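You operate a simulated robot arm through the tools that you are given. There is no shell and no other tool. Be economical: measure what you need, move in short steps, check, and stop when the job is done.

You are at the controls of a simulated two-armed robot. One attempt, no reset.

JOB
Take the blue bag and put it on the top of the table under the hooks.

It is judged by the outcome, as a careful person would: the job done as asked, and still so three seconds after it is handed in. It fails if anything else is knocked over, pushed out of place, dropped, spilled or broken.

ROBOT AND FRAMES
Two 7-joint arms with two-finger parallel grippers on one trunk, on a base that drives. Base frame: it is fixed to the floor where the robot stands at the start and does not move with it; the origin is under the middle of the robot, x ahead of it, y to its left, z up. Readings come in mm, degrees, newtons and seconds.
The left shoulder is at the start at [70, 163, 1120], the right one opposite. Places, roughly: top of the table under the hooks [500, 200, 800]. Payload 3.43 kg a hand.
The TCP of each hand is the grasp point between the finger pads, 34 mm short of the fingertips. In the tool frame z runs along the fingers and y along their closing line. The gripper opens to 128 mm. The fingers are 24 mm wide and 12 mm thick; the gripper's body (48 by 130 mm) begins 96 mm behind the TCP.
Orientation is told as [roll, pitch, yaw] about the base's x, y, z axes, in that order, counted from this pose: with the fingers straight down and closing along the base's y, the tool's x points along the base's -x, its y along +y and its z along -z.

CONTROLS
- The arms move only by the tool send_rows. It takes "left_motion", "right_motion" or both (then of equal length, played together; a hand with none holds still); each is a list of rows, each a list of 7 numbers: the shift along the base's x, y, z in mm, then the turn, a rotation vector about the base's x, y, z in degrees, then the closure, from 0 (fully open) to 1 (shut). In form: [[x, y, z, wx, wy, wz, hand], ...]. A call has 1 to 8 rows; each row shifts and turns the commanded pose from where the row before left it. A row lasts 0.2 s, in which the tool goes at most 50 mm and 8.6 degrees; a call with a longer step from one row to the next is refused whole, and so is a gripper value outside its range. A pose out of reach is approached as far as the arm can. The call stops where the force on the tool passes 40 N (or 10 N more than at its start, if that is more) or the arm is blocked; 0.2 s more then pass. Each finger travels about 153 mm/s and halts on what it meets, pressing with about 26 N; the grip force reading is that of the motor and also rises with nothing between the fingers. The clock runs only during rows and for 0.2 s after the last one: add rows that do not move to give the fingers time. The reply holds the time, the measured pose of the TCP, the force on the tool along the base axes, the opening and the grip force, in the units named above and with some noise.
- Cameras (640 x 400 px; columns grow to the right, rows downward): "scene" is now at [133.3, 19.4, 1342.2]; the picture's right is [0.21, -0.98, 0.00], its down [-0.62, -0.13, -0.78] and it looks along [0.76, 0.16, -0.63] (base axes); focal length 216 px, centre (320, 200). "left" rides on the left gripper at [76, 11, -160] in its tool frame; the picture's right is [-0.15, 0.99, 0.00], its down [-0.88, -0.13, -0.46] and it looks along [-0.45, -0.07, 0.89] (tool axes); focal length 234 px, centre (320, 200). "right" rides on the right gripper at [76, -11, -160] in its tool frame; the picture's right is [0.15, 0.99, 0.00], its down [-0.88, 0.13, -0.46] and it looks along [-0.45, 0.07, 0.89] (tool axes); focal length 234 px, centre (320, 200).
- get_image(camera): a new picture of that camera. It takes no simulated time.
- lift_body(by): slides the trunk up (or, below 0, down) by that many mm; the arms and the scene camera ride with it, the base frame stays. It gives what a move gives, with no picture.
- drive_base(legs): drives the robot by 1 to 6 legs, each [ahead, left, turn to the left] in mm, mm and degrees, along the robot's own axes; the way and the turn of a leg run together, so that a leg with both is an arc; at most 1500 mm and 180 degrees a leg. The arms and the cameras ride along, it lands a little off, and it stops where it bumps. It gives what a move gives.
- pan_tilt(pan, tilt): turns the head with the scene camera to pan (to the left, within 86 degrees either way) and tilt (down, from -29 to 69), counted from straight ahead of the robot. It gives what a move gives.
- probe_pixels(camera, pixels): for up to 12 pixels [column, row] of the newest picture of that camera ("zoom" is the newest enlarged one), the place [x, y, z] in the base frame of the surface seen there, good to about 2 mm. It takes no simulated time.
- inspect(camera, box): a new picture of the part [left, top, right, bottom] of that camera's present view, enlarged. It takes no simulated time.
- job_done(): hands the job in; it is judged then, once.

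Keep the steps short. Do not move on a guess: measure, check each grasp and each placing, and mend mistakes. In all there are 80 turns and 62 pictures (those below and enlarged ones count). Leave the grippers open and the arms clear of the work at the hand-in unless told otherwise, and finish with a single line.

The tools are called after "Emit:" as a command line: name --argument value ..., lists and objects as JSON in quotes. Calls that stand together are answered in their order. send_rows: Moves the arms, as the interface text tells. Its arguments: {"type":"object","properties":{"left_motion":{"type":"array","items":{"type":"array","items":{"type":"number"}}},"right_motion":{"type":"array","items":{"type":"array","items":{"type":"number"}}}},"required":[]} The other tools are called the same way: lift_body (by) slides the trunk up or down; drive_base (legs) drives the base; pan_tilt (pan, tilt) turns the head that bears the scene camera; get_image (camera) takes a picture; probe_pixels (camera, pixels) gives the place of the surface under pixels of a picture; inspect (camera, box) takes an enlarged picture of a part of a camera's view; job_done () hands the job in.

At the start:

```text
time_s: 0.0
left_ee_pos: [572.5, 351.1, 1196.3]
left_tcp_rot: [-0.1, -0.1, 0.2]
left_wrist_force: [0.5, -0.2, 0.0]
left_opening: 128.0
left_grip_force: 0.0
right_ee_pos: [437.3, -48.3, 1195.1]
right_tcp_rot: [0.1, -0.1, 0.0]
right_wrist_force: [0.0, -0.3, -0.2]
right_opening: 128.1
right_grip_force: 0.0
trunk travel left (down, up): [-600.0, 340.0]
robot x, y, heading: [0.3, -0.1, 0.0]
head pan, tilt: [12.2, 39.0]
```

scene: 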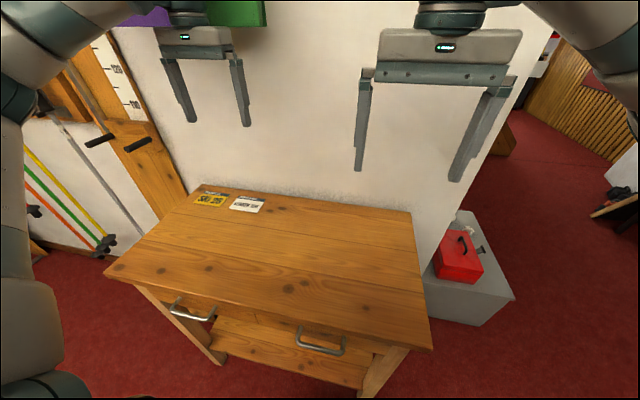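
right: 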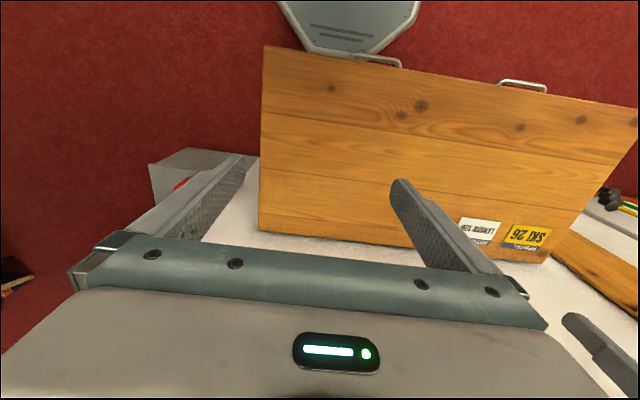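
left: 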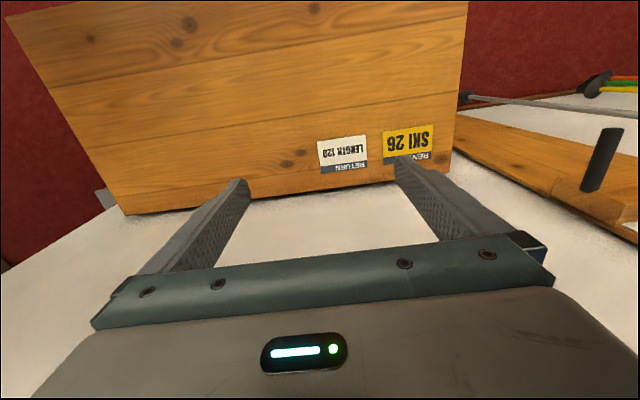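

I see the table, but the hooks and bags are above the view (purple and green at the top edge). I tilt the head up to look.

Emit:
pan_tilt --pan 12 --tilt 0

Emit:
get_image --camera "scene"

```text
time_s: 1.1
left_ee_pos: [573.9, 351.8, 1195.6]
left_tcp_rot: [-0.1, 0.0, 0.1]
left_wrist_force: [0.6, 0.5, 0.1]
left_opening: 127.9
left_grip_force: 0.0
right_ee_pos: [438.5, -47.8, 1194.7]
right_tcp_rot: [0.0, 0.0, 0.1]
right_wrist_force: [0.1, 0.1, -0.1]
right_opening: 128.0
right_grip_force: 0.1
trunk travel left (down, up): [-600.0, 340.0]
robot x, y, heading: [-0.4, 2.6, -0.3]
head pan, tilt: [12.0, 0.0]
```

```text
58 pictures are left
```

scene: 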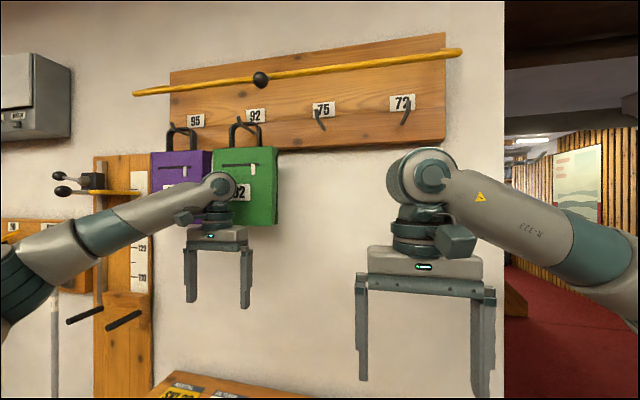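

The hooks hold a purple bag (95) and a green bag (92); hooks 75 and 72 are empty. I see no blue bag yet, so I look to both sides.

Emit:
inspect --camera "scene" --box '[120, 30, 480, 255]'

Emit:
pan_tilt --pan 80 --tilt 25

Emit:
get_image --camera "scene"

Emit:
pan_tilt --pan -70 --tilt 25

Emit:
get_image --camera "scene"

```text
1.78 times, centred on (300, 142) of scene
```

zoom: 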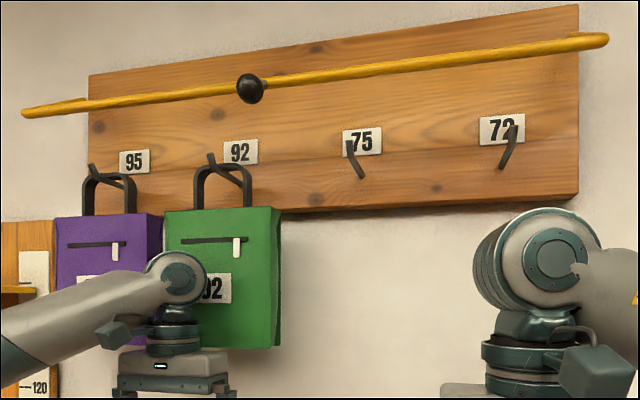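

```text
time_s: 2.4
left_ee_pos: [573.5, 351.5, 1195.6]
left_tcp_rot: [0.0, 0.0, 0.1]
left_wrist_force: [-0.5, 0.6, 0.3]
left_opening: 127.7
left_grip_force: 0.0
right_ee_pos: [439.2, -47.2, 1195.1]
right_tcp_rot: [-0.1, -0.1, 0.1]
right_wrist_force: [-0.8, -0.5, -0.6]
right_opening: 128.1
right_grip_force: 0.1
trunk travel left (down, up): [-600.0, 340.0]
robot x, y, heading: [0.7, -2.0, 0.2]
head pan, tilt: [80.0, 25.0]
```

```text
56 pictures are left
```

scene: 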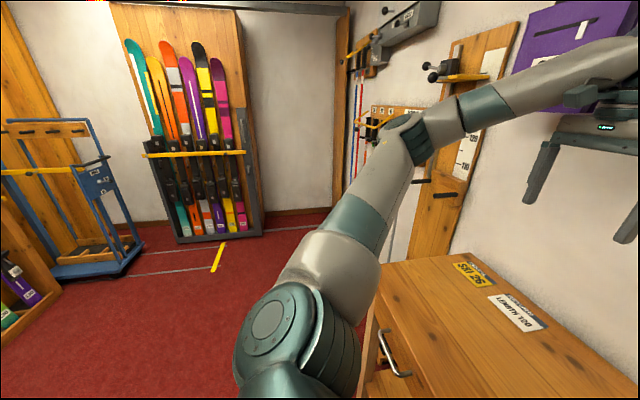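

```text
time_s: 4.8
left_ee_pos: [573.8, 350.7, 1196.7]
left_tcp_rot: [0.0, 0.0, 0.1]
left_wrist_force: [-0.7, -0.1, 0.3]
left_opening: 128.2
left_grip_force: 0.1
right_ee_pos: [438.5, -47.5, 1194.3]
right_tcp_rot: [0.1, 0.0, 0.0]
right_wrist_force: [-0.7, 0.6, 0.4]
right_opening: 128.0
right_grip_force: 0.2
trunk travel left (down, up): [-600.0, 340.0]
robot x, y, heading: [-2.5, 1.3, -0.1]
head pan, tilt: [-70.0, 25.0]
```

```text
55 pictures are left
```

scene: 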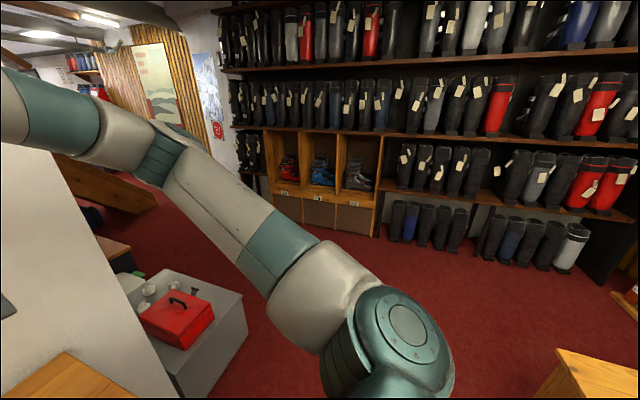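

No blue bag so far. I look at the middle right, low, before turning the base.

Emit:
pan_tilt --pan -25 --tilt 20

Emit:
get_image --camera "scene"

Emit:
drive_base --legs '[[-250, 0, 0]]'

Emit:
pan_tilt --pan -86 --tilt 40

Emit:
get_image --camera "scene"

```text
time_s: 5.9
left_ee_pos: [574.0, 351.2, 1194.8]
left_tcp_rot: [0.0, 0.0, 0.2]
left_wrist_force: [0.3, 0.4, 0.3]
left_opening: 128.2
left_grip_force: 0.0
right_ee_pos: [440.3, -47.4, 1194.6]
right_tcp_rot: [0.0, 0.0, 0.0]
right_wrist_force: [-0.2, -0.4, -0.9]
right_opening: 128.2
right_grip_force: 0.0
trunk travel left (down, up): [-600.0, 340.0]
robot x, y, heading: [-2.8, -2.5, 0.3]
head pan, tilt: [-25.0, 20.0]
```

```text
54 pictures are left
```

scene: 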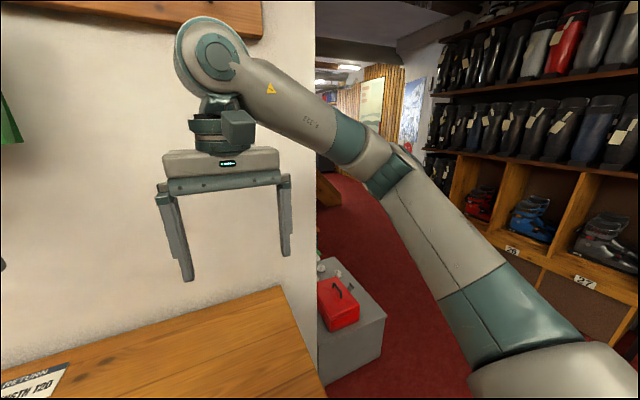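

```text
time_s: 7.7
left_ee_pos: [329.0, 348.2, 1195.2]
left_tcp_rot: [0.0, 0.0, -0.4]
left_wrist_force: [0.4, -0.2, 0.2]
left_opening: 128.0
left_grip_force: 0.0
right_ee_pos: [190.9, -50.3, 1194.3]
right_tcp_rot: [0.1, 0.1, -0.5]
right_wrist_force: [0.0, 0.4, 0.1]
right_opening: 127.9
right_grip_force: 0.1
trunk travel left (down, up): [-600.0, 340.0]
robot x, y, heading: [-247.8, -2.0, -0.5]
head pan, tilt: [-25.0, 20.0]
```

```text
time_s: 9.0
left_ee_pos: [328.1, 346.9, 1195.3]
left_tcp_rot: [0.0, 0.0, -0.4]
left_wrist_force: [0.5, 0.3, 0.2]
left_opening: 127.9
left_grip_force: 0.1
right_ee_pos: [189.9, -51.2, 1195.4]
right_tcp_rot: [0.0, 0.2, -0.6]
right_wrist_force: [-0.2, 0.0, -0.2]
right_opening: 128.0
right_grip_force: 0.0
trunk travel left (down, up): [-600.0, 340.0]
robot x, y, heading: [-248.6, -0.2, -0.4]
head pan, tilt: [-85.9, 40.0]
```

```text
53 pictures are left
```

scene: 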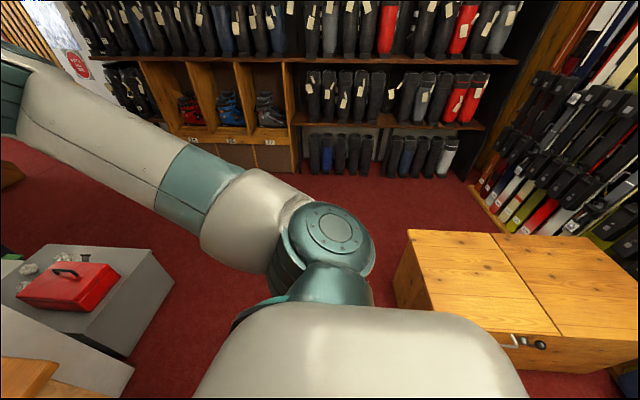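

Still no blue bag. I look far left and back from here.

Emit:
pan_tilt --pan 86 --tilt 30

Emit:
get_image --camera "scene"

Emit:
pan_tilt --pan 15 --tilt 25

Emit:
get_image --camera "scene"

```text
time_s: 11.6
left_ee_pos: [329.1, 346.5, 1194.8]
left_tcp_rot: [-0.1, 0.0, -0.5]
left_wrist_force: [0.1, 0.8, 0.4]
left_opening: 128.0
left_grip_force: 0.1
right_ee_pos: [190.7, -50.1, 1195.4]
right_tcp_rot: [0.0, 0.1, -0.5]
right_wrist_force: [0.5, -0.5, 0.3]
right_opening: 127.9
right_grip_force: 0.1
trunk travel left (down, up): [-600.0, 340.0]
robot x, y, heading: [-247.5, -1.9, -0.5]
head pan, tilt: [85.9, 30.0]
```

```text
52 pictures are left
```

scene: 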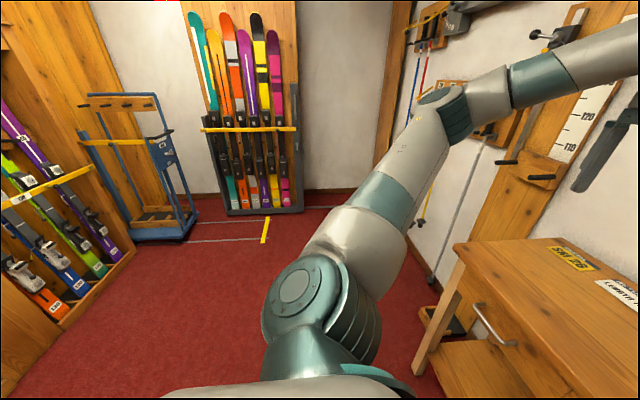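

```text
time_s: 13.1
left_ee_pos: [328.5, 347.1, 1195.2]
left_tcp_rot: [0.1, 0.0, -0.5]
left_wrist_force: [0.3, 0.4, 0.5]
left_opening: 128.0
left_grip_force: 0.0
right_ee_pos: [190.0, -50.8, 1194.3]
right_tcp_rot: [0.0, 0.0, -0.5]
right_wrist_force: [0.1, -0.3, 0.8]
right_opening: 127.9
right_grip_force: 0.0
trunk travel left (down, up): [-600.0, 340.0]
robot x, y, heading: [-248.9, -0.2, -0.1]
head pan, tilt: [15.0, 25.0]
```

```text
51 pictures are left
```

scene: 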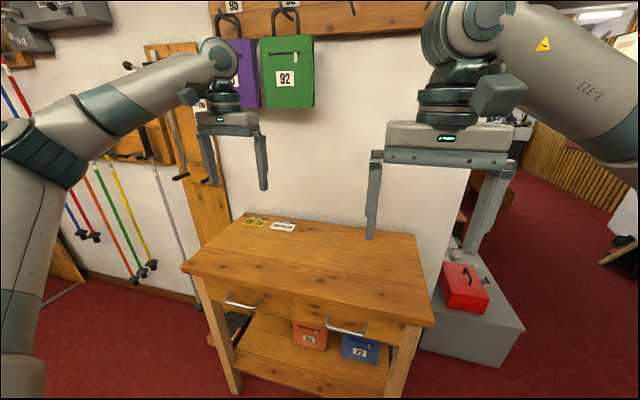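

Found it: the blue bag (72) is at about (360,348) on the table's lower shelf, next to an orange bag (75), under the drawers. I back away more and lower the trunk to look in.

Emit:
drive_base --legs '[[-300, 0, 0]]'

Emit:
lift_body --by -500

Emit:
pan_tilt --pan 10 --tilt 25

Emit:
get_image --camera "scene"

```text
time_s: 15.1
left_ee_pos: [30.6, 356.0, 1195.7]
left_tcp_rot: [0.0, 0.0, 0.5]
left_wrist_force: [0.3, -0.5, 0.0]
left_opening: 128.0
left_grip_force: 0.0
right_ee_pos: [-102.2, -43.9, 1193.3]
right_tcp_rot: [0.0, 0.1, 0.2]
right_wrist_force: [-0.9, -0.6, -0.6]
right_opening: 128.0
right_grip_force: 0.0
trunk travel left (down, up): [-600.0, 340.0]
robot x, y, heading: [-542.4, 3.5, 0.2]
head pan, tilt: [15.0, 25.0]
```

```text
refused: -500 is not a number from -400 to 400
```

```text
time_s: 15.7
left_ee_pos: [28.3, 354.9, 1195.8]
left_tcp_rot: [0.0, 0.1, 0.4]
left_wrist_force: [0.3, 0.6, 1.0]
left_opening: 128.0
left_grip_force: 0.0
right_ee_pos: [-103.3, -45.4, 1194.5]
right_tcp_rot: [0.1, 0.0, 0.3]
right_wrist_force: [0.1, -0.2, 0.5]
right_opening: 128.0
right_grip_force: 0.0
trunk travel left (down, up): [-600.0, 340.0]
robot x, y, heading: [-543.7, -1.0, 0.4]
head pan, tilt: [10.0, 25.0]
```

```text
50 pictures are left
```

scene: 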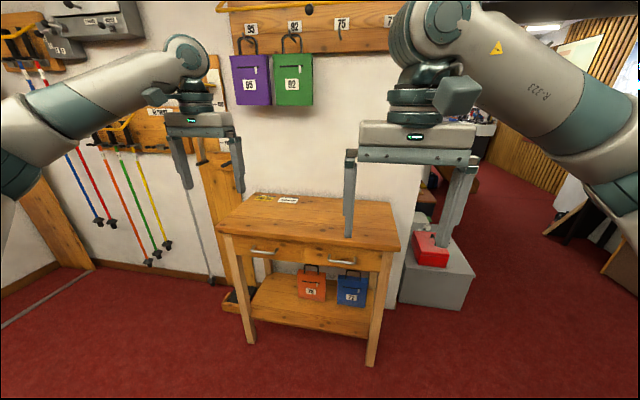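

Both bags stand on the lower shelf with handles up. Lower the trunk by 400 mm and look closely.

Emit:
lift_body --by -400

Emit:
get_image --camera "scene"

```text
time_s: 19.6
left_ee_pos: [29.5, 355.2, 795.7]
left_tcp_rot: [0.0, 0.0, 0.4]
left_wrist_force: [-0.4, -0.1, 0.3]
left_opening: 128.1
left_grip_force: 0.1
right_ee_pos: [-103.1, -43.6, 793.8]
right_tcp_rot: [0.0, 0.1, 0.3]
right_wrist_force: [0.5, 0.1, 0.2]
right_opening: 128.2
right_grip_force: 0.0
trunk travel left (down, up): [-200.0, 740.0]
robot x, y, heading: [-540.5, -1.4, 0.4]
head pan, tilt: [10.0, 25.0]
```

```text
49 pictures are left
```

scene: 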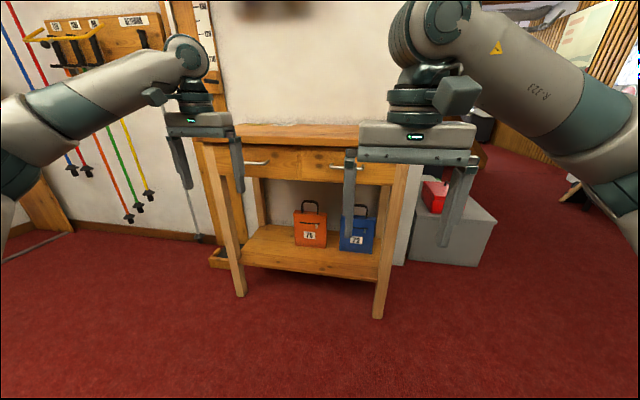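

Emit:
inspect --camera "scene" --box '[190, 110, 430, 330]'

```text
1.82 times, centred on (310, 220) of scene
```

zoom: 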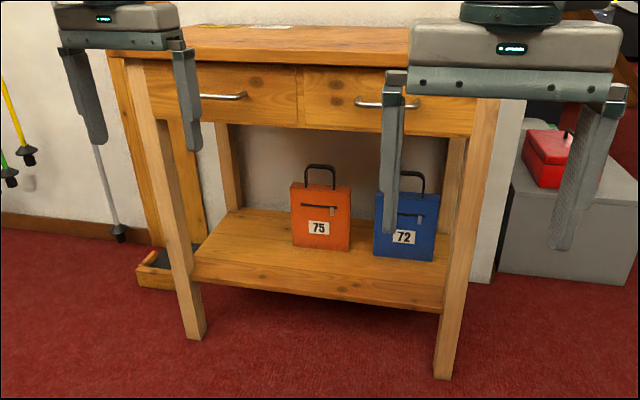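

Emit:
probe_pixels --camera "zoom" --pixels '[[379, 250], [432, 256], [435, 205], [418, 215], [416, 174], [422, 188], [427, 193], [347, 220], [330, 126], [415, 104], [448, 250], [310, 276]]'

Emit:
probe_pixels --camera "zoom" --pixels '[[395, 275], [320, 167], [347, 188], [295, 190], [297, 240], [170, 180], [270, 55], [470, 110], [450, 180], [228, 150], [300, 150], [250, 30]]'

```text
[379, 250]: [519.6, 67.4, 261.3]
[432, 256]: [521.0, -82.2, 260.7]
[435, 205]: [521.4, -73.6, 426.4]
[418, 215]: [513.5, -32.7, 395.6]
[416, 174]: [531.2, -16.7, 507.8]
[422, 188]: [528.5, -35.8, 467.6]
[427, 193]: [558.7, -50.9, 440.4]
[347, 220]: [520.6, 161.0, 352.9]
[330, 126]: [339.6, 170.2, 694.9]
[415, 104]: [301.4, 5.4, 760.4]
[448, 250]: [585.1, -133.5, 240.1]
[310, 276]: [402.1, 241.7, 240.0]
```

```text
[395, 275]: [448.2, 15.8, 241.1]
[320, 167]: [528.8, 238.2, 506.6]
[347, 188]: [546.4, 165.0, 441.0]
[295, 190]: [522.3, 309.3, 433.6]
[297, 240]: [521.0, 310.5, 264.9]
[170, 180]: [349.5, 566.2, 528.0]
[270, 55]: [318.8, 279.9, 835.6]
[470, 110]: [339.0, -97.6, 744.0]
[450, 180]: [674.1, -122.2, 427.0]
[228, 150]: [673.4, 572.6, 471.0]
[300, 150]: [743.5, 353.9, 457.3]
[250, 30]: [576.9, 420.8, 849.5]
```

The bag spans y −85…70, z 241…440, front at x≈520, with its handle bar at about z 505. The drawers' underside is at z≈690, so the hand has to come in horizontally from the front and grip the bar from above and below. I use the right hand for this. First I tuck the left arm back while starting to pitch the right hand forward; both are well clear of the table.

Emit:
send_rows --left_motion '[[-35, 0, 0, 0, 0, 0, 0], [-35, 0, 0, 0, 0, 0, 0], [-35, 0, 0, 0, 0, 0, 0], [-35, 0, 0, 0, 0, 0, 0], [-35, 0, 0, 0, 0, 0, 0], [-35, 0, 0, 0, 0, 0, 0], [-35, 0, 0, 0, 0, 0, 0], [-35, 0, 0, 0, 0, 0, 0]]' --right_motion '[[12, -12, -15, 0, -8.5, 0, 0], [12, -12, -15, 0, -8.5, 0, 0], [12, -12, -15, 0, -8.5, 0, 0], [12, -12, -15, 0, -8.5, 0, 0], [12, -12, -15, 0, -8.5, 0, 0], [12, -12, -15, 0, -8.5, 0, 0], [12, -12, -15, 0, -8.5, 0, 0], [12, -12, -15, 0, -8.5, 0, 0]]'

Emit:
get_image --camera "scene"

```text
time_s: 21.4
left_ee_pos: [-253.1, 359.1, 794.0]
left_tcp_rot: [0.0, 0.0, 0.5]
left_wrist_force: [-0.9, 0.2, -0.6]
left_opening: 128.0
left_grip_force: 0.1
right_ee_pos: [32.8, -124.0, 686.6]
right_tcp_rot: [-0.8, -67.9, 0.9]
right_wrist_force: [0.2, -0.3, -0.2]
right_opening: 128.0
right_grip_force: 0.3
right hand out of reach, approached as far as the arm can: row 7, 8
trunk travel left (down, up): [-200.0, 740.0]
robot x, y, heading: [-541.3, 2.9, 0.4]
head pan, tilt: [10.0, 25.0]
```

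```text
47 pictures are left
```

scene: 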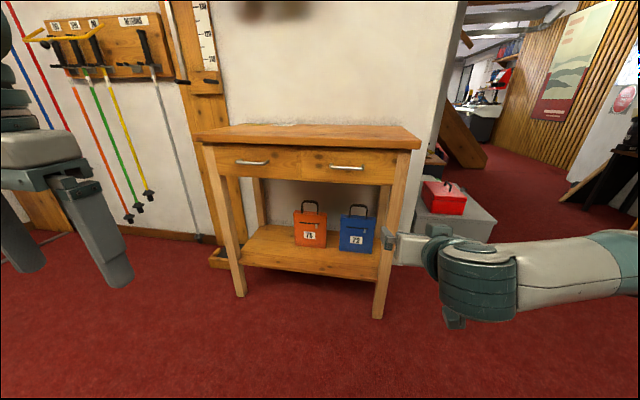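

The right hand ran into a reach limit late in the pitch; I now have a clear view. I continue with the roll, and move it a little lower, watching the result.

Emit:
send_rows --right_motion '[[0, -5, -15, 8, 0, 0, 0], [0, -5, -15, 8, 0, 0, 0], [0, -5, -15, 8, 0, 0, 0], [0, -5, -15, 8, 0, 0, 0]]'

```text
time_s: 22.4
left_ee_pos: [-252.2, 358.6, 792.9]
left_tcp_rot: [0.1, 0.0, 0.4]
left_wrist_force: [-0.5, -0.3, -0.9]
left_opening: 128.0
left_grip_force: 0.1
right_ee_pos: [55.7, -137.4, 629.9]
right_tcp_rot: [58.8, -52.1, -52.3]
right_wrist_force: [-1.3, -0.1, 0.0]
right_opening: 128.4
right_grip_force: 0.0
right hand out of reach, approached as far as the arm can: row 1, 2, 3
trunk travel left (down, up): [-200.0, 740.0]
robot x, y, heading: [-543.1, 1.4, 0.4]
head pan, tilt: [10.0, 25.0]
```

Orientation is following as commanded now. I continue the roll (58° more).

Emit:
send_rows --right_motion '[[0, 0, -12, 8.3, 0, 0, 0], [0, 0, -12, 8.3, 0, 0, 0], [0, 0, -12, 8.3, 0, 0, 0], [0, 0, -12, 8.3, 0, 0, 0], [0, 0, -12, 8.3, 0, 0, 0], [0, 0, -12, 8.3, 0, 0, 0], [0, 0, -12, 8.2, 0, 0, 0]]'

Emit:
get_image --camera "scene"

```text
time_s: 24.0
left_ee_pos: [-251.0, 357.1, 793.3]
left_tcp_rot: [0.0, -0.1, 0.4]
left_wrist_force: [0.3, -0.6, 0.1]
left_opening: 128.0
left_grip_force: 0.0
right_ee_pos: [54.6, -144.0, 542.4]
right_tcp_rot: [89.1, -4.8, -65.3]
right_wrist_force: [0.2, 0.0, 0.6]
right_opening: 127.9
right_grip_force: 0.1
right hand out of reach, approached as far as the arm can: row 1
trunk travel left (down, up): [-200.0, 740.0]
robot x, y, heading: [-543.2, 5.3, 0.3]
head pan, tilt: [10.0, 25.0]
```

```text
46 pictures are left
```

scene: 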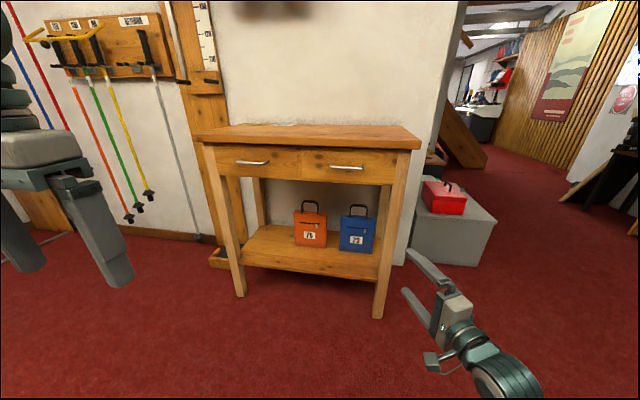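

Now yaw −25° to point the fingers straight ahead, plus a small level correction.

Emit:
send_rows --right_motion '[[0, 0, 0, 4.4, 2.0, 0, 0.5], [0, 0, -8, 0, 0, -8.2, 0.5], [0, 0, -8, 0, 0, -8.2, 0.5], [0, 0, -8, 0, 0, -8.3, 0.5]]'

Emit:
inspect --camera "scene" --box '[280, 180, 440, 340]'

Emit:
get_image --camera "right"

```text
time_s: 24.7
left_ee_pos: [-252.3, 359.9, 792.1]
left_tcp_rot: [-0.2, -0.2, 0.5]
left_wrist_force: [-0.2, 0.8, -0.6]
left_opening: 128.0
left_grip_force: 0.0
right_ee_pos: [62.4, -258.2, 540.4]
right_tcp_rot: [86.8, -27.7, -80.3]
right_wrist_force: [0.8, 0.5, 0.3]
right_opening: 63.8
right_grip_force: 0.1
trunk travel left (down, up): [-200.0, 740.0]
robot x, y, heading: [-541.7, 3.8, 0.1]
head pan, tilt: [10.0, 25.0]
stopped in row 3 (right hand): the arm was blocked; the commanded pose is now the measured one
```

```text
2.50 times, centred on (360, 260) of scene
```

zoom: 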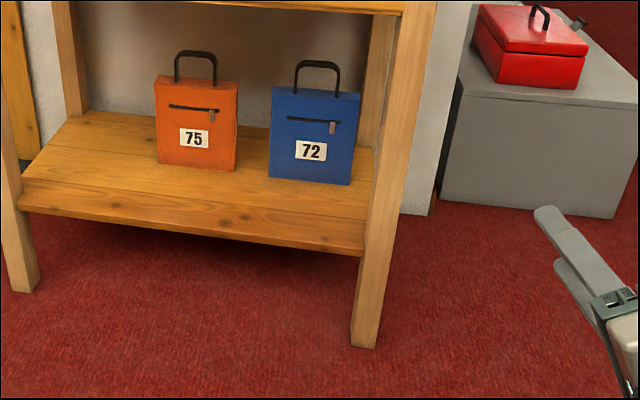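

```text
44 pictures are left
```

right: 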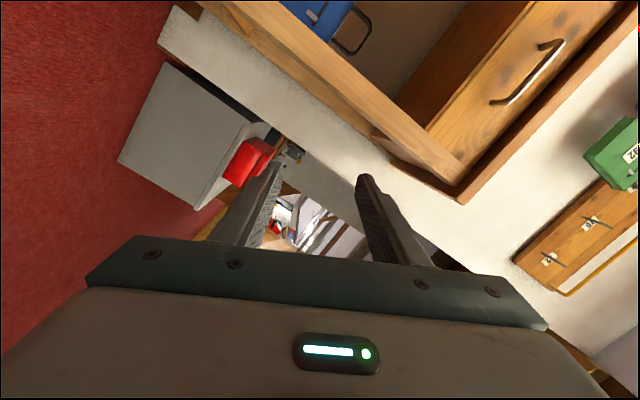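

The arm was blocked, probably folded too tightly. I extend it ahead while correcting the roll.

Emit:
send_rows --right_motion '[[20, 15, 10, 0, 0, 0, 0.5], [20, 15, 10, 0, 0, 0, 0.5], [15, 10, 0, 6, 1, 0, 0.5], [15, 10, 0, 6, 1, 0, 0.5], [0, 10, 0, 6, 1, 0, 0.5], [0, 10, 0, 6, 1, 0, 0.5]]'

Emit:
probe_pixels --camera "zoom" --pixels '[[318, 65], [298, 78], [335, 78], [296, 90], [336, 90], [350, 94], [275, 90], [390, 150], [371, 200], [391, 180], [360, 300], [238, 120]]'

```text
time_s: 26.3
left_ee_pos: [-251.0, 358.1, 792.1]
left_tcp_rot: [0.0, -0.1, 0.4]
left_wrist_force: [0.5, 0.0, -0.5]
left_opening: 128.1
left_grip_force: 0.0
right_ee_pos: [133.4, -232.1, 546.8]
right_tcp_rot: [85.0, -10.4, -82.3]
right_wrist_force: [-0.1, 0.6, 0.0]
right_opening: 64.0
right_grip_force: 0.2
trunk travel left (down, up): [-200.0, 740.0]
robot x, y, heading: [-539.8, 2.7, 0.3]
head pan, tilt: [10.0, 25.0]
stopped in row 6 (right hand): the arm was blocked; the commanded pose is now the measured one
```

```text
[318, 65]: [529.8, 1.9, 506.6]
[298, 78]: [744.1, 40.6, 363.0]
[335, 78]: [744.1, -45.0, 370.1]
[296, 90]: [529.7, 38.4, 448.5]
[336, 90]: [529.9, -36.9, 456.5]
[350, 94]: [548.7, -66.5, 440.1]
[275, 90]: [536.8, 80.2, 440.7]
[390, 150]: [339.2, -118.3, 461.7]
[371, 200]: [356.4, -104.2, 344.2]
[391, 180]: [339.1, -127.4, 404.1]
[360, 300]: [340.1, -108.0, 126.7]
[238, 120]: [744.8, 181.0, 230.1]
```

Handle: bar centre y≈0, z≈504, x≈532; width ±38. The right front leg's inner face is at y≈−104. The hand is nearly oriented, but something blocks it, so I look at the arm itself.

Emit:
pan_tilt --pan -35 --tilt 40

Emit:
get_image --camera "scene"

```text
time_s: 27.5
left_ee_pos: [-250.7, 358.2, 793.6]
left_tcp_rot: [0.0, 0.0, 0.4]
left_wrist_force: [0.7, -0.6, -0.6]
left_opening: 127.9
left_grip_force: 0.1
right_ee_pos: [132.9, -232.5, 546.8]
right_tcp_rot: [85.1, -10.4, -82.3]
right_wrist_force: [0.5, 0.3, -0.3]
right_opening: 63.9
right_grip_force: 0.0
trunk travel left (down, up): [-200.0, 740.0]
robot x, y, heading: [-538.9, -1.1, 0.3]
head pan, tilt: [-35.0, 40.0]
```

```text
43 pictures are left
```

scene: 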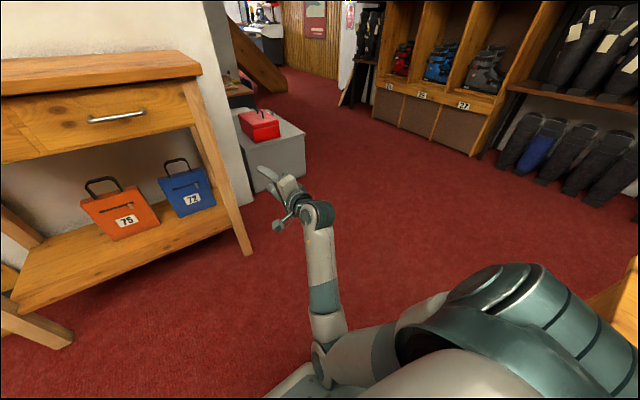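

The arm is now nicely extended with the forearm low. I try gentle fine corrections of twist and yaw.

Emit:
send_rows --right_motion '[[-10, 5, 0, 3, 0.5, 0, 0.5], [-10, 5, 0, 3, 0.5, 0, 0.5], [-10, 5, 0, 3, 0.5, 0, 0.5], [-5, 5, 0, 1, 0, -3, 0.5], [-5, 5, 0, 0, 0, -3, 0.5]]'

```text
time_s: 28.5
left_ee_pos: [-255.1, 360.7, 795.7]
left_tcp_rot: [-0.2, -0.2, 0.5]
left_wrist_force: [0.2, 0.4, -0.1]
left_opening: 128.0
left_grip_force: 0.0
right_ee_pos: [93.5, -282.4, 549.9]
right_tcp_rot: [84.6, -12.3, -87.8]
right_wrist_force: [-0.5, 0.3, -0.4]
right_opening: 64.1
right_grip_force: 0.0
right hand out of reach, approached as far as the arm can: row 4, 5
trunk travel left (down, up): [-200.0, 740.0]
robot x, y, heading: [-541.2, 1.2, 0.3]
head pan, tilt: [-35.0, 40.0]
stopped in row 5 (right hand): the arm was blocked; the commanded pose is now the measured one
```

A joint seems near its limit. I change the arm's geometry: lower the trunk 150 mm so that the shoulder is nearer hand height, raising the hand correspondingly, and retry the correction.

Emit:
lift_body --by -150

Emit:
send_rows --right_motion '[[5, 10, 25, 0, 0, 0, 0.5], [5, 10, 25, 0, 0, 0, 0.5], [5, 10, 25, 0, 0, 0, 0.5], [5, 10, 25, 0, 0, 0, 0.5], [0, 0, 0, 4, 0, 0, 0.5], [0, 0, 0, 4, 0, 0, 0.5], [0, 0, 0, 4, 0, 0, 0.5]]'

```text
time_s: 30.3
left_ee_pos: [-277.0, 378.6, 779.6]
left_tcp_rot: [-1.8, -2.1, 0.4]
left_wrist_force: [0.2, -0.1, 0.5]
left_opening: 127.8
left_grip_force: 0.0
right_ee_pos: [80.3, -271.1, 572.1]
right_tcp_rot: [87.5, -14.1, -88.5]
right_wrist_force: [0.1, -0.2, -0.1]
right_opening: 63.8
right_grip_force: 0.1
trunk travel left (down, up): [-50.0, 890.0]
robot x, y, heading: [-542.7, 1.9, 0.5]
head pan, tilt: [-35.0, 40.0]
```

```text
time_s: 30.8
left_ee_pos: [-277.7, 379.8, 776.0]
left_tcp_rot: [-1.9, -2.3, 0.4]
left_wrist_force: [-0.6, 0.5, 0.4]
left_opening: 127.8
left_grip_force: 0.0
right_ee_pos: [58.0, -342.9, 536.8]
right_tcp_rot: [78.7, -24.9, -90.3]
right_wrist_force: [-0.6, 0.0, -0.4]
right_opening: 64.0
right_grip_force: 0.1
right hand out of reach, approached as far as the arm can: row 2
trunk travel left (down, up): [-50.0, 890.0]
robot x, y, heading: [-542.3, 0.1, 0.3]
head pan, tilt: [-35.0, 40.0]
stopped in row 2 (right hand): the arm was blocked; the commanded pose is now the measured one
```

Lowering made it worse. I raise the trunk by 250 mm (shoulder at about 820) and aim for fingers sloping about 30° down instead of level, which still fits under the drawers.

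Emit:
lift_body --by 250

Emit:
send_rows --right_motion '[[0, 15, 5, 0, 6, 0, 0.5], [0, 15, 5, 0, 6, 0, 0.5], [0, 15, 5, 0, 6, 0, 0.5], [0, 15, 0, 5, 0, 0, 0.5], [0, 15, 0, 5, 0, 0, 0.5], [0, 15, 0, 5, 0, 0, 0.5], [0, 15, 0, 5, 0, 0, 0.5], [0, 15, 0, 5, 0, 0, 0.5]]'

Emit:
get_image --camera "scene"

```text
time_s: 33.4
left_ee_pos: [-249.7, 358.3, 893.8]
left_tcp_rot: [0.0, 0.0, 0.2]
left_wrist_force: [-0.1, -0.2, 0.0]
left_opening: 128.3
left_grip_force: 0.0
right_ee_pos: [73.5, -358.4, 616.9]
right_tcp_rot: [76.6, -23.0, -89.6]
right_wrist_force: [-0.6, -0.1, 0.4]
right_opening: 64.1
right_grip_force: 0.1
trunk travel left (down, up): [-300.0, 640.0]
robot x, y, heading: [-542.4, 0.8, 0.3]
head pan, tilt: [-35.0, 40.0]
```

```text
time_s: 33.9
left_ee_pos: [-250.8, 356.2, 893.9]
left_tcp_rot: [0.0, 0.1, 0.2]
left_wrist_force: [0.0, 0.3, -0.3]
left_opening: 128.0
left_grip_force: 0.1
right_ee_pos: [45.6, -427.8, 621.2]
right_tcp_rot: [71.1, -31.0, -90.5]
right_wrist_force: [-0.1, -0.2, 0.2]
right_opening: 64.2
right_grip_force: 0.0
right hand out of reach, approached as far as the arm can: row 1, 2
trunk travel left (down, up): [-300.0, 640.0]
robot x, y, heading: [-542.6, -1.7, 0.3]
head pan, tilt: [-35.0, 40.0]
stopped in row 2 (right hand): the arm was blocked; the commanded pose is now the measured one
```

```text
42 pictures are left
```

scene: 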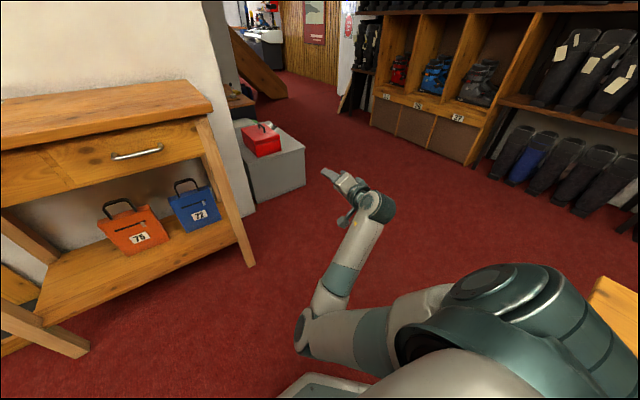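

The elbow has folded inward, which is a bad configuration. I unwind toward the starting fingers-down posture and will then try the opposite roll.

Emit:
send_rows --right_motion '[[-10, 20, 15, -2.6, 5.9, 4.8, 0.5], [-10, 20, 15, -2.6, 5.9, 4.8, 0.5], [-10, 20, 15, -2.6, 5.9, 4.8, 0.5], [-10, 20, 15, -2.6, 5.9, 4.8, 0.5], [-10, 20, 15, -2.6, 5.9, 4.8, 0.5], [-10, 20, 15, -2.6, 5.9, 4.8, 0.5], [-10, 20, 15, -2.6, 5.9, 4.8, 0.5], [-10, 20, 15, -2.6, 5.9, 4.8, 0.5]]'

```text
time_s: 35.7
left_ee_pos: [-249.3, 357.6, 893.8]
left_tcp_rot: [-0.1, 0.0, 0.2]
left_wrist_force: [0.0, -0.3, 0.0]
left_opening: 128.1
left_grip_force: 0.0
right_ee_pos: [-35.3, -265.0, 737.6]
right_tcp_rot: [14.9, -21.4, -22.8]
right_wrist_force: [-0.9, -0.1, 0.6]
right_opening: 63.9
right_grip_force: 0.0
trunk travel left (down, up): [-300.0, 640.0]
robot x, y, heading: [-544.3, 1.5, 0.2]
head pan, tilt: [-35.0, 40.0]
```

That unwound properly. I finish the last 32° and look.

Emit:
send_rows --right_motion '[[-10, 15, 15, -2.6, 5.9, 4.8, 0.5], [-10, 15, 15, -2.6, 5.9, 4.8, 0.5], [-10, 15, 10, -2.6, 5.9, 4.8, 0.5], [-10, 15, 10, -2.5, 5.4, 4.5, 0.5]]'

Emit:
get_image --camera "scene"

```text
time_s: 36.7
left_ee_pos: [-250.9, 357.1, 893.7]
left_tcp_rot: [0.1, 0.0, 0.3]
left_wrist_force: [-0.2, 0.5, -0.3]
left_opening: 127.9
left_grip_force: 0.1
right_ee_pos: [-77.9, -205.8, 789.9]
right_tcp_rot: [0.0, -0.8, -0.6]
right_wrist_force: [0.8, 1.0, -0.2]
right_opening: 64.0
right_grip_force: 0.1
trunk travel left (down, up): [-300.0, 640.0]
robot x, y, heading: [-542.0, 2.9, 0.0]
head pan, tilt: [-35.0, 40.0]
```

```text
41 pictures are left
```

scene: 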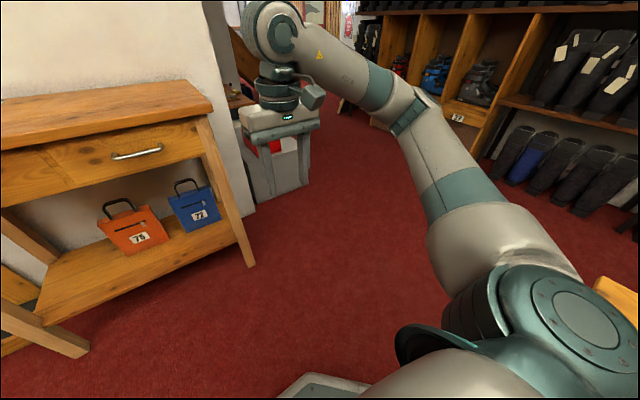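

Back to a healthy elbow-out posture. Now the opposite roll direction: a combined turn toward fingers ahead, 30° dipped, closing line vertical.

Emit:
send_rows --right_motion '[[10, 4, -12, -3.76, -3.76, 6.5, 0.5], [10, 4, -12, -3.76, -3.76, 6.5, 0.5], [10, 4, -12, -3.76, -3.76, 6.5, 0.5], [10, 4, -12, -3.76, -3.76, 6.5, 0.5], [10, 4, -12, -3.76, -3.76, 6.5, 0.5], [10, 4, -12, -3.76, -3.76, 6.5, 0.5]]'

Emit:
send_rows --right_motion '[[10, 4, -12, -3.76, -3.76, 6.5, 0.5], [10, 4, -12, -3.76, -3.76, 6.5, 0.5], [10, 4, -12, -3.76, -3.76, 6.5, 0.5], [10, 4, -12, -3.76, -3.76, 6.5, 0.5], [10, 4, -12, -3.76, -3.76, 6.5, 0.5], [10, 4, -12, -3.76, -3.76, 6.5, 0.5]]'

Emit:
get_image --camera "scene"

```text
time_s: 38.1
left_ee_pos: [-248.8, 357.7, 894.0]
left_tcp_rot: [0.1, 0.1, 0.2]
left_wrist_force: [0.0, 0.2, -0.1]
left_opening: 127.8
left_grip_force: 0.0
right_ee_pos: [-15.1, -183.1, 717.0]
right_tcp_rot: [-28.8, -13.8, 43.3]
right_wrist_force: [0.6, -0.1, 0.1]
right_opening: 64.0
right_grip_force: 0.0
trunk travel left (down, up): [-300.0, 640.0]
robot x, y, heading: [-542.3, 3.3, 0.0]
head pan, tilt: [-35.0, 40.0]
```

```text
time_s: 39.5
left_ee_pos: [-249.8, 356.4, 893.5]
left_tcp_rot: [0.1, 0.0, 0.2]
left_wrist_force: [-0.3, -0.5, -0.3]
left_opening: 128.1
left_grip_force: 0.1
right_ee_pos: [44.5, -158.7, 645.1]
right_tcp_rot: [-58.2, -2.6, 87.7]
right_wrist_force: [-0.3, -1.0, 0.0]
right_opening: 63.7
right_grip_force: 0.1
trunk travel left (down, up): [-300.0, 640.0]
robot x, y, heading: [-542.4, 2.7, -0.1]
head pan, tilt: [-35.0, 40.0]
```

```text
40 pictures are left
```

scene: 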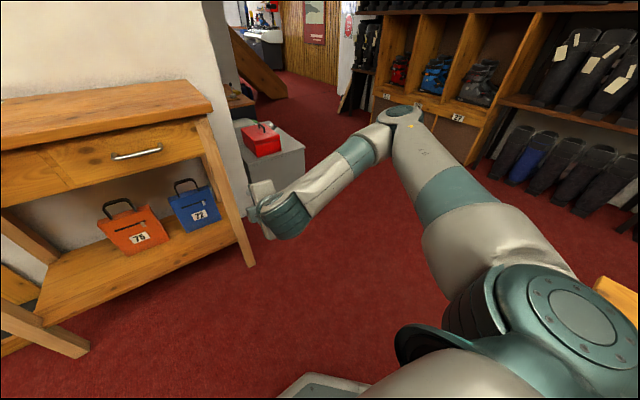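

That works with no limit hit. I check where elbow, forearm and wrist are.

Emit:
probe_pixels --camera "scene" --pixels '[[402, 112], [370, 150], [335, 175], [300, 200], [280, 215], [262, 195], [420, 130]]'

```text
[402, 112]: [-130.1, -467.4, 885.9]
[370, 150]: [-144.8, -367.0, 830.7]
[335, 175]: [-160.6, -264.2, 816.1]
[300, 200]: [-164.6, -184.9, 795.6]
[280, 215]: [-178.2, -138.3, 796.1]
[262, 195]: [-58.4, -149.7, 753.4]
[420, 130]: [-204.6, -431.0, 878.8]
```

The forearm runs sideways too near the TCP and would meet the table leg. I extend the hand ahead so the forearm straightens, and level the fingers somewhat more.

Emit:
send_rows --right_motion '[[18, 0, -12, 0, -3, 0, 0.5], [18, 0, -12, 0, -3, 0, 0.5], [18, 0, -12, 0, -3, 0, 0.5], [18, 0, -12, 0, -3, 0, 0.5], [18, 0, -12, 0, -3, 0, 0.5], [18, 0, -12, 0, -3, 0, 0.5], [18, 0, -12, 2, 0, 2, 0.5]]'

Emit:
get_image --camera "scene"

```text
time_s: 41.1
left_ee_pos: [-250.0, 357.5, 892.4]
left_tcp_rot: [0.0, 0.0, 0.2]
left_wrist_force: [-0.1, -0.6, 0.3]
left_opening: 128.1
left_grip_force: 0.0
right_ee_pos: [153.1, -67.0, 615.3]
right_tcp_rot: [-75.6, -5.0, 89.3]
right_wrist_force: [-0.5, 0.0, -0.6]
right_opening: 63.9
right_grip_force: 0.1
right hand out of reach, approached as far as the arm can: row 3, 4, 5, 6, 7
trunk travel left (down, up): [-300.0, 640.0]
robot x, y, heading: [-545.8, -0.3, 0.2]
head pan, tilt: [-35.0, 40.0]
```

```text
39 pictures are left
```

scene: 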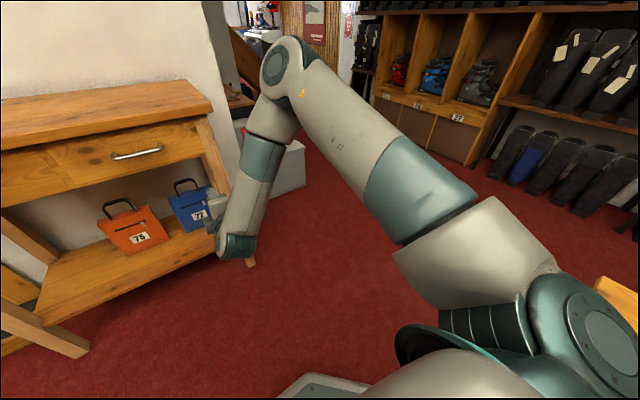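

That bent the elbow up and forward, no good either. The forward-pointing forearm of my first try was the better geometry; its wrist bend vanishes if the hand points about 25° right of the robot's heading. I can then turn the base left by 25°. First, unwind again.

Emit:
send_rows --right_motion '[[-18, -10, 13, 4.18, 4.18, -5.39, 0.5], [-18, -10, 13, 4.18, 4.18, -5.39, 0.5], [-18, -10, 13, 4.18, 4.18, -5.39, 0.5], [-18, -10, 13, 4.18, 4.18, -5.39, 0.5], [-18, -10, 13, 4.18, 4.18, -5.39, 0.5], [-18, -10, 13, 4.18, 4.18, -5.39, 0.5], [-18, -10, 13, 4.18, 4.18, -5.39, 0.5]]'

Emit:
send_rows --right_motion '[[-18, -10, 13, 4.18, 4.18, -5.39, 0.5], [-18, -10, 13, 4.18, 4.18, -5.39, 0.5], [-18, -10, 13, 4.18, 4.18, -5.39, 0.5], [-18, -10, 13, 4.18, 4.18, -5.39, 0.5], [-18, -10, 13, 4.18, 4.18, -5.39, 0.5], [-18, -10, 13, 4.18, 4.18, -5.39, 0.5], [-18, -10, 13, 4.18, 4.18, -5.39, 0.5]]'

Emit:
get_image --camera "scene"

```text
time_s: 42.7
left_ee_pos: [-250.6, 357.2, 893.5]
left_tcp_rot: [-0.1, 0.1, 0.3]
left_wrist_force: [0.6, 0.3, -0.1]
left_opening: 128.1
left_grip_force: 0.0
right_ee_pos: [25.1, -136.7, 706.1]
right_tcp_rot: [-37.4, -20.6, 41.9]
right_wrist_force: [-0.4, 0.4, 0.2]
right_opening: 63.9
right_grip_force: 0.1
trunk travel left (down, up): [-300.0, 640.0]
robot x, y, heading: [-539.3, -2.0, 0.1]
head pan, tilt: [-35.0, 40.0]
```

```text
time_s: 44.3
left_ee_pos: [-250.9, 356.3, 894.1]
left_tcp_rot: [0.1, 0.1, 0.3]
left_wrist_force: [0.6, -0.3, 0.8]
left_opening: 127.9
left_grip_force: 0.0
right_ee_pos: [-102.0, -209.6, 799.6]
right_tcp_rot: [-0.5, -1.8, -5.1]
right_wrist_force: [0.2, -0.6, -0.8]
right_opening: 64.0
right_grip_force: 0.1
trunk travel left (down, up): [-300.0, 640.0]
robot x, y, heading: [-540.7, -1.8, 0.3]
head pan, tilt: [-35.0, 40.0]
```

```text
38 pictures are left
```

scene: 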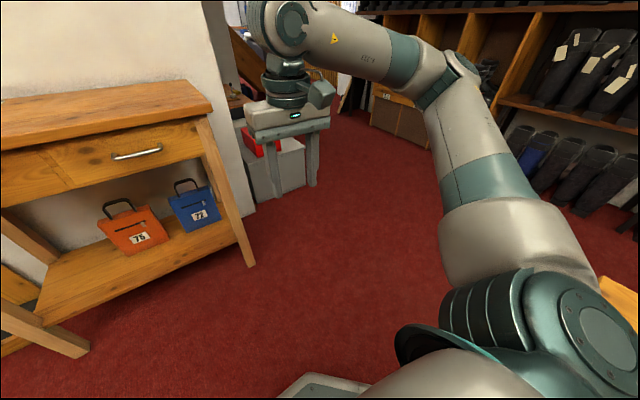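

Now the new turn toward fingers ahead, 25° to the right, closing vertically.

Emit:
send_rows --right_motion '[[10, -12, -12, 3.11, -4.88, -5.82, 0.5], [10, -12, -12, 3.11, -4.88, -5.82, 0.5], [10, -12, -12, 3.11, -4.88, -5.82, 0.5], [10, -12, -12, 3.11, -4.88, -5.82, 0.5], [10, -12, -12, 3.11, -4.88, -5.82, 0.5], [10, -12, -12, 3.11, -4.88, -5.82, 0.5], [10, -12, -12, 3.11, -4.88, -5.82, 0.5], [10, -12, -12, 3.11, -4.88, -5.82, 0.5]]'

Emit:
send_rows --right_motion '[[10, -12, -12, 3.11, -4.88, -5.82, 0.5], [10, -12, -12, 3.11, -4.88, -5.82, 0.5], [10, -12, -12, 3.11, -4.88, -5.82, 0.5], [10, -12, -12, 3.11, -4.88, -5.82, 0.5], [10, -12, -12, 3.11, -4.88, -5.82, 0.5], [10, -12, -12, 3.11, -4.88, -5.82, 0.5], [10, -12, -12, 3.11, -4.88, -5.82, 0.5], [10, -12, -12, 3.11, -4.88, -5.82, 0.5]]'

Emit:
get_image --camera "scene"

```text
time_s: 46.1
left_ee_pos: [-249.9, 357.1, 894.6]
left_tcp_rot: [-0.1, -0.1, 0.4]
left_wrist_force: [-0.6, 0.1, -0.3]
left_opening: 127.9
left_grip_force: 0.0
right_ee_pos: [-8.1, -307.8, 705.4]
right_tcp_rot: [41.2, -20.7, -62.8]
right_wrist_force: [-0.6, -0.1, -0.6]
right_opening: 64.0
right_grip_force: 0.0
right hand out of reach, approached as far as the arm can: row 8
trunk travel left (down, up): [-300.0, 640.0]
robot x, y, heading: [-540.2, -0.3, 0.1]
head pan, tilt: [-35.0, 40.0]
```

```text
time_s: 47.9
left_ee_pos: [-249.9, 356.7, 894.1]
left_tcp_rot: [0.0, -0.1, 0.2]
left_wrist_force: [-0.7, 0.5, -0.4]
left_opening: 127.8
left_grip_force: 0.1
right_ee_pos: [39.6, -357.9, 657.5]
right_tcp_rot: [63.6, -12.6, -93.0]
right_wrist_force: [1.2, 0.6, 0.4]
right_opening: 64.2
right_grip_force: 0.1
right hand out of reach, approached as far as the arm can: row 1, 5, 6, 7, 8
trunk travel left (down, up): [-300.0, 640.0]
robot x, y, heading: [-542.8, -0.9, -0.0]
head pan, tilt: [-35.0, 40.0]
```

```text
37 pictures are left
```

scene: 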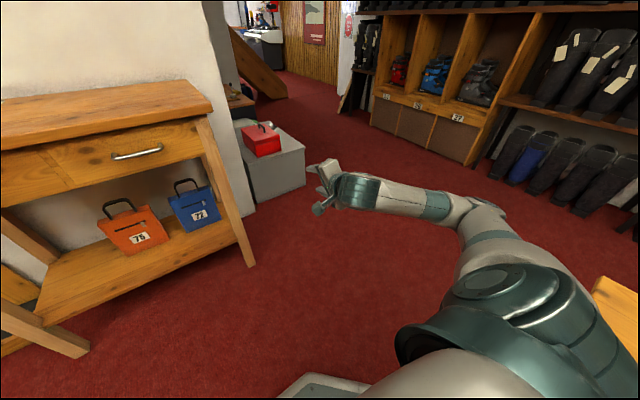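

The twist runs into a joint limit in this direction. The other roll direction worked without limits, with the forearm running sideways. With the **left** arm that mirrored posture puts the forearm toward +y, where there is no table leg. So I tuck the right arm back (fingers down) and bring the left to the starting point.

Emit:
send_rows --right_motion '[[-20, 0, 18, -2.95, 4.49, 5.79, 0.5], [-20, 0, 18, -2.95, 4.49, 5.79, 0.5], [-20, 0, 18, -2.95, 4.49, 5.79, 0.5], [-20, 0, 18, -2.95, 4.49, 5.79, 0.5], [-20, 0, 18, -2.95, 4.49, 5.79, 0.5], [-20, 0, 18, -2.95, 4.49, 5.79, 0.5], [-20, 0, 18, -2.95, 4.49, 5.79, 0.5]]' --left_motion '[[13, -11.5, -8, 0, 0, 0, 0.5], [13, -11.5, -8, 0, 0, 0, 0.5], [13, -11.5, -8, 0, 0, 0, 0.5], [13, -11.5, -8, 0, 0, 0, 0.5], [13, -11.5, -8, 0, 0, 0, 0.5], [13, -11.5, -8, 0, 0, 0, 0.5], [13, -11.5, -8, 0, 0, 0, 0.5]]'

Emit:
send_rows --right_motion '[[-20, 0, 18, -2.95, 4.49, 5.79, 0.5], [-20, 0, 18, -2.95, 4.49, 5.79, 0.5], [-20, 0, 18, -2.95, 4.49, 5.79, 0.5], [-20, 0, 18, -2.95, 4.49, 5.79, 0.5], [-20, 0, 18, -2.95, 4.49, 5.79, 0.5], [-20, 0, 18, -2.95, 4.49, 5.79, 0.5], [-20, 0, 0, 0, 0, 0, 0.5], [-20, 0, 0, 0, 0, 0, 0.5]]' --left_motion '[[13, -11.5, -8, 0, 0, 0, 0.5], [13, -11.5, -8, 0, 0, 0, 0.5], [13, -11.5, -8, 0, 0, 0, 0.5], [13, -11.5, -8, 0, 0, 0, 0.5], [13, -11.5, -8, 0, 0, 0, 0.5], [13, -11.5, -8, 0, 0, 0, 0.5], [0, 0, 0, 0, 0, 0, 0.5], [0, 0, 0, 0, 0, 0, 0.5]]'

```text
time_s: 49.5
left_ee_pos: [-158.3, 275.7, 839.4]
left_tcp_rot: [-0.1, 0.0, 0.2]
left_wrist_force: [-0.3, -0.5, 0.5]
left_opening: 64.1
left_grip_force: 0.0
right_ee_pos: [-86.6, -364.9, 781.4]
right_tcp_rot: [25.8, -19.1, -40.1]
right_wrist_force: [0.4, 0.9, 0.4]
right_opening: 64.1
right_grip_force: 0.0
right hand out of reach, approached as far as the arm can: row 1, 2
trunk travel left (down, up): [-300.0, 640.0]
robot x, y, heading: [-543.5, -0.1, 0.3]
head pan, tilt: [-35.0, 40.0]
```

```text
time_s: 51.3
left_ee_pos: [-83.3, 205.6, 788.3]
left_tcp_rot: [0.0, 0.0, 0.3]
left_wrist_force: [0.0, -0.7, 0.6]
left_opening: 63.9
left_grip_force: 0.1
right_ee_pos: [-245.9, -364.4, 890.9]
right_tcp_rot: [0.2, 0.1, -0.1]
right_wrist_force: [-0.2, 0.1, 1.0]
right_opening: 64.0
right_grip_force: 0.0
trunk travel left (down, up): [-300.0, 640.0]
robot x, y, heading: [-543.7, -1.2, 0.4]
head pan, tilt: [-35.0, 40.0]
```

Both as intended. Now the mirrored turn with the left hand.

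Emit:
send_rows --left_motion '[[10, -4, -12, 3.76, -3.76, -6.5, 0.5], [10, -4, -12, 3.76, -3.76, -6.5, 0.5], [10, -4, -12, 3.76, -3.76, -6.5, 0.5], [10, -4, -12, 3.76, -3.76, -6.5, 0.5], [10, -4, -12, 3.76, -3.76, -6.5, 0.5], [10, -4, -12, 3.76, -3.76, -6.5, 0.5]]'

Emit:
send_rows --left_motion '[[10, -4, -12, 3.76, -3.76, -6.5, 0.5], [10, -4, -12, 3.76, -3.76, -6.5, 0.5], [10, -4, -12, 3.76, -3.76, -6.5, 0.5], [10, -4, -12, 3.76, -3.76, -6.5, 0.5], [10, -4, -12, 3.76, -3.76, -6.5, 0.5], [10, -4, -12, 3.76, -3.76, -6.5, 0.5], [0, 0, -10, 2.5, -1, -2.3, 0.5]]'

Emit:
pan_tilt --pan 20 --tilt 35

Emit:
get_image --camera "scene"

```text
time_s: 52.7
left_ee_pos: [-21.0, 181.5, 715.9]
left_tcp_rot: [28.9, -12.8, -43.3]
left_wrist_force: [1.4, 0.2, -0.1]
left_opening: 63.9
left_grip_force: 0.0
right_ee_pos: [-244.9, -363.1, 890.5]
right_tcp_rot: [0.2, 0.1, -0.1]
right_wrist_force: [-0.9, 0.2, 0.3]
right_opening: 64.0
right_grip_force: 0.1
trunk travel left (down, up): [-300.0, 640.0]
robot x, y, heading: [-543.1, -0.7, 0.2]
head pan, tilt: [-35.0, 40.0]
```

```text
time_s: 54.3
left_ee_pos: [38.9, 159.1, 637.1]
left_tcp_rot: [59.4, 0.7, -89.3]
left_wrist_force: [-0.1, -0.3, 0.3]
left_opening: 63.8
left_grip_force: 0.1
right_ee_pos: [-245.8, -364.4, 890.7]
right_tcp_rot: [0.1, 0.1, -0.1]
right_wrist_force: [-1.0, 0.1, -0.4]
right_opening: 64.2
right_grip_force: 0.2
trunk travel left (down, up): [-300.0, 640.0]
robot x, y, heading: [-541.5, 4.9, 0.4]
head pan, tilt: [-35.0, 40.0]
```

```text
time_s: 55.5
left_ee_pos: [38.6, 158.9, 636.8]
left_tcp_rot: [59.4, 0.6, -89.2]
left_wrist_force: [0.1, -0.9, 0.4]
left_opening: 63.9
left_grip_force: 0.0
right_ee_pos: [-246.8, -364.3, 890.0]
right_tcp_rot: [0.1, 0.1, 0.0]
right_wrist_force: [-0.2, 0.3, 0.3]
right_opening: 63.8
right_grip_force: 0.0
trunk travel left (down, up): [-300.0, 640.0]
robot x, y, heading: [-542.5, -2.0, 0.3]
head pan, tilt: [20.0, 35.0]
```

```text
36 pictures are left
```

scene: 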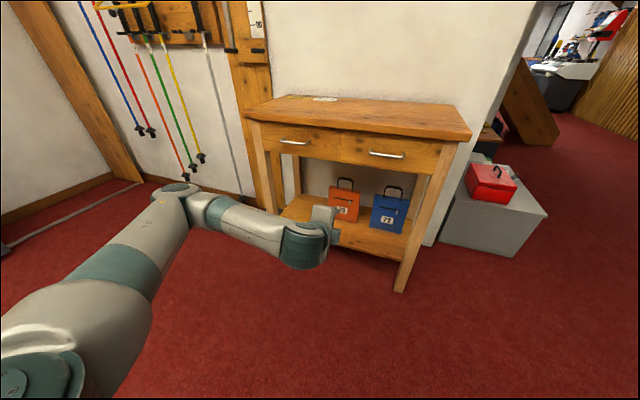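

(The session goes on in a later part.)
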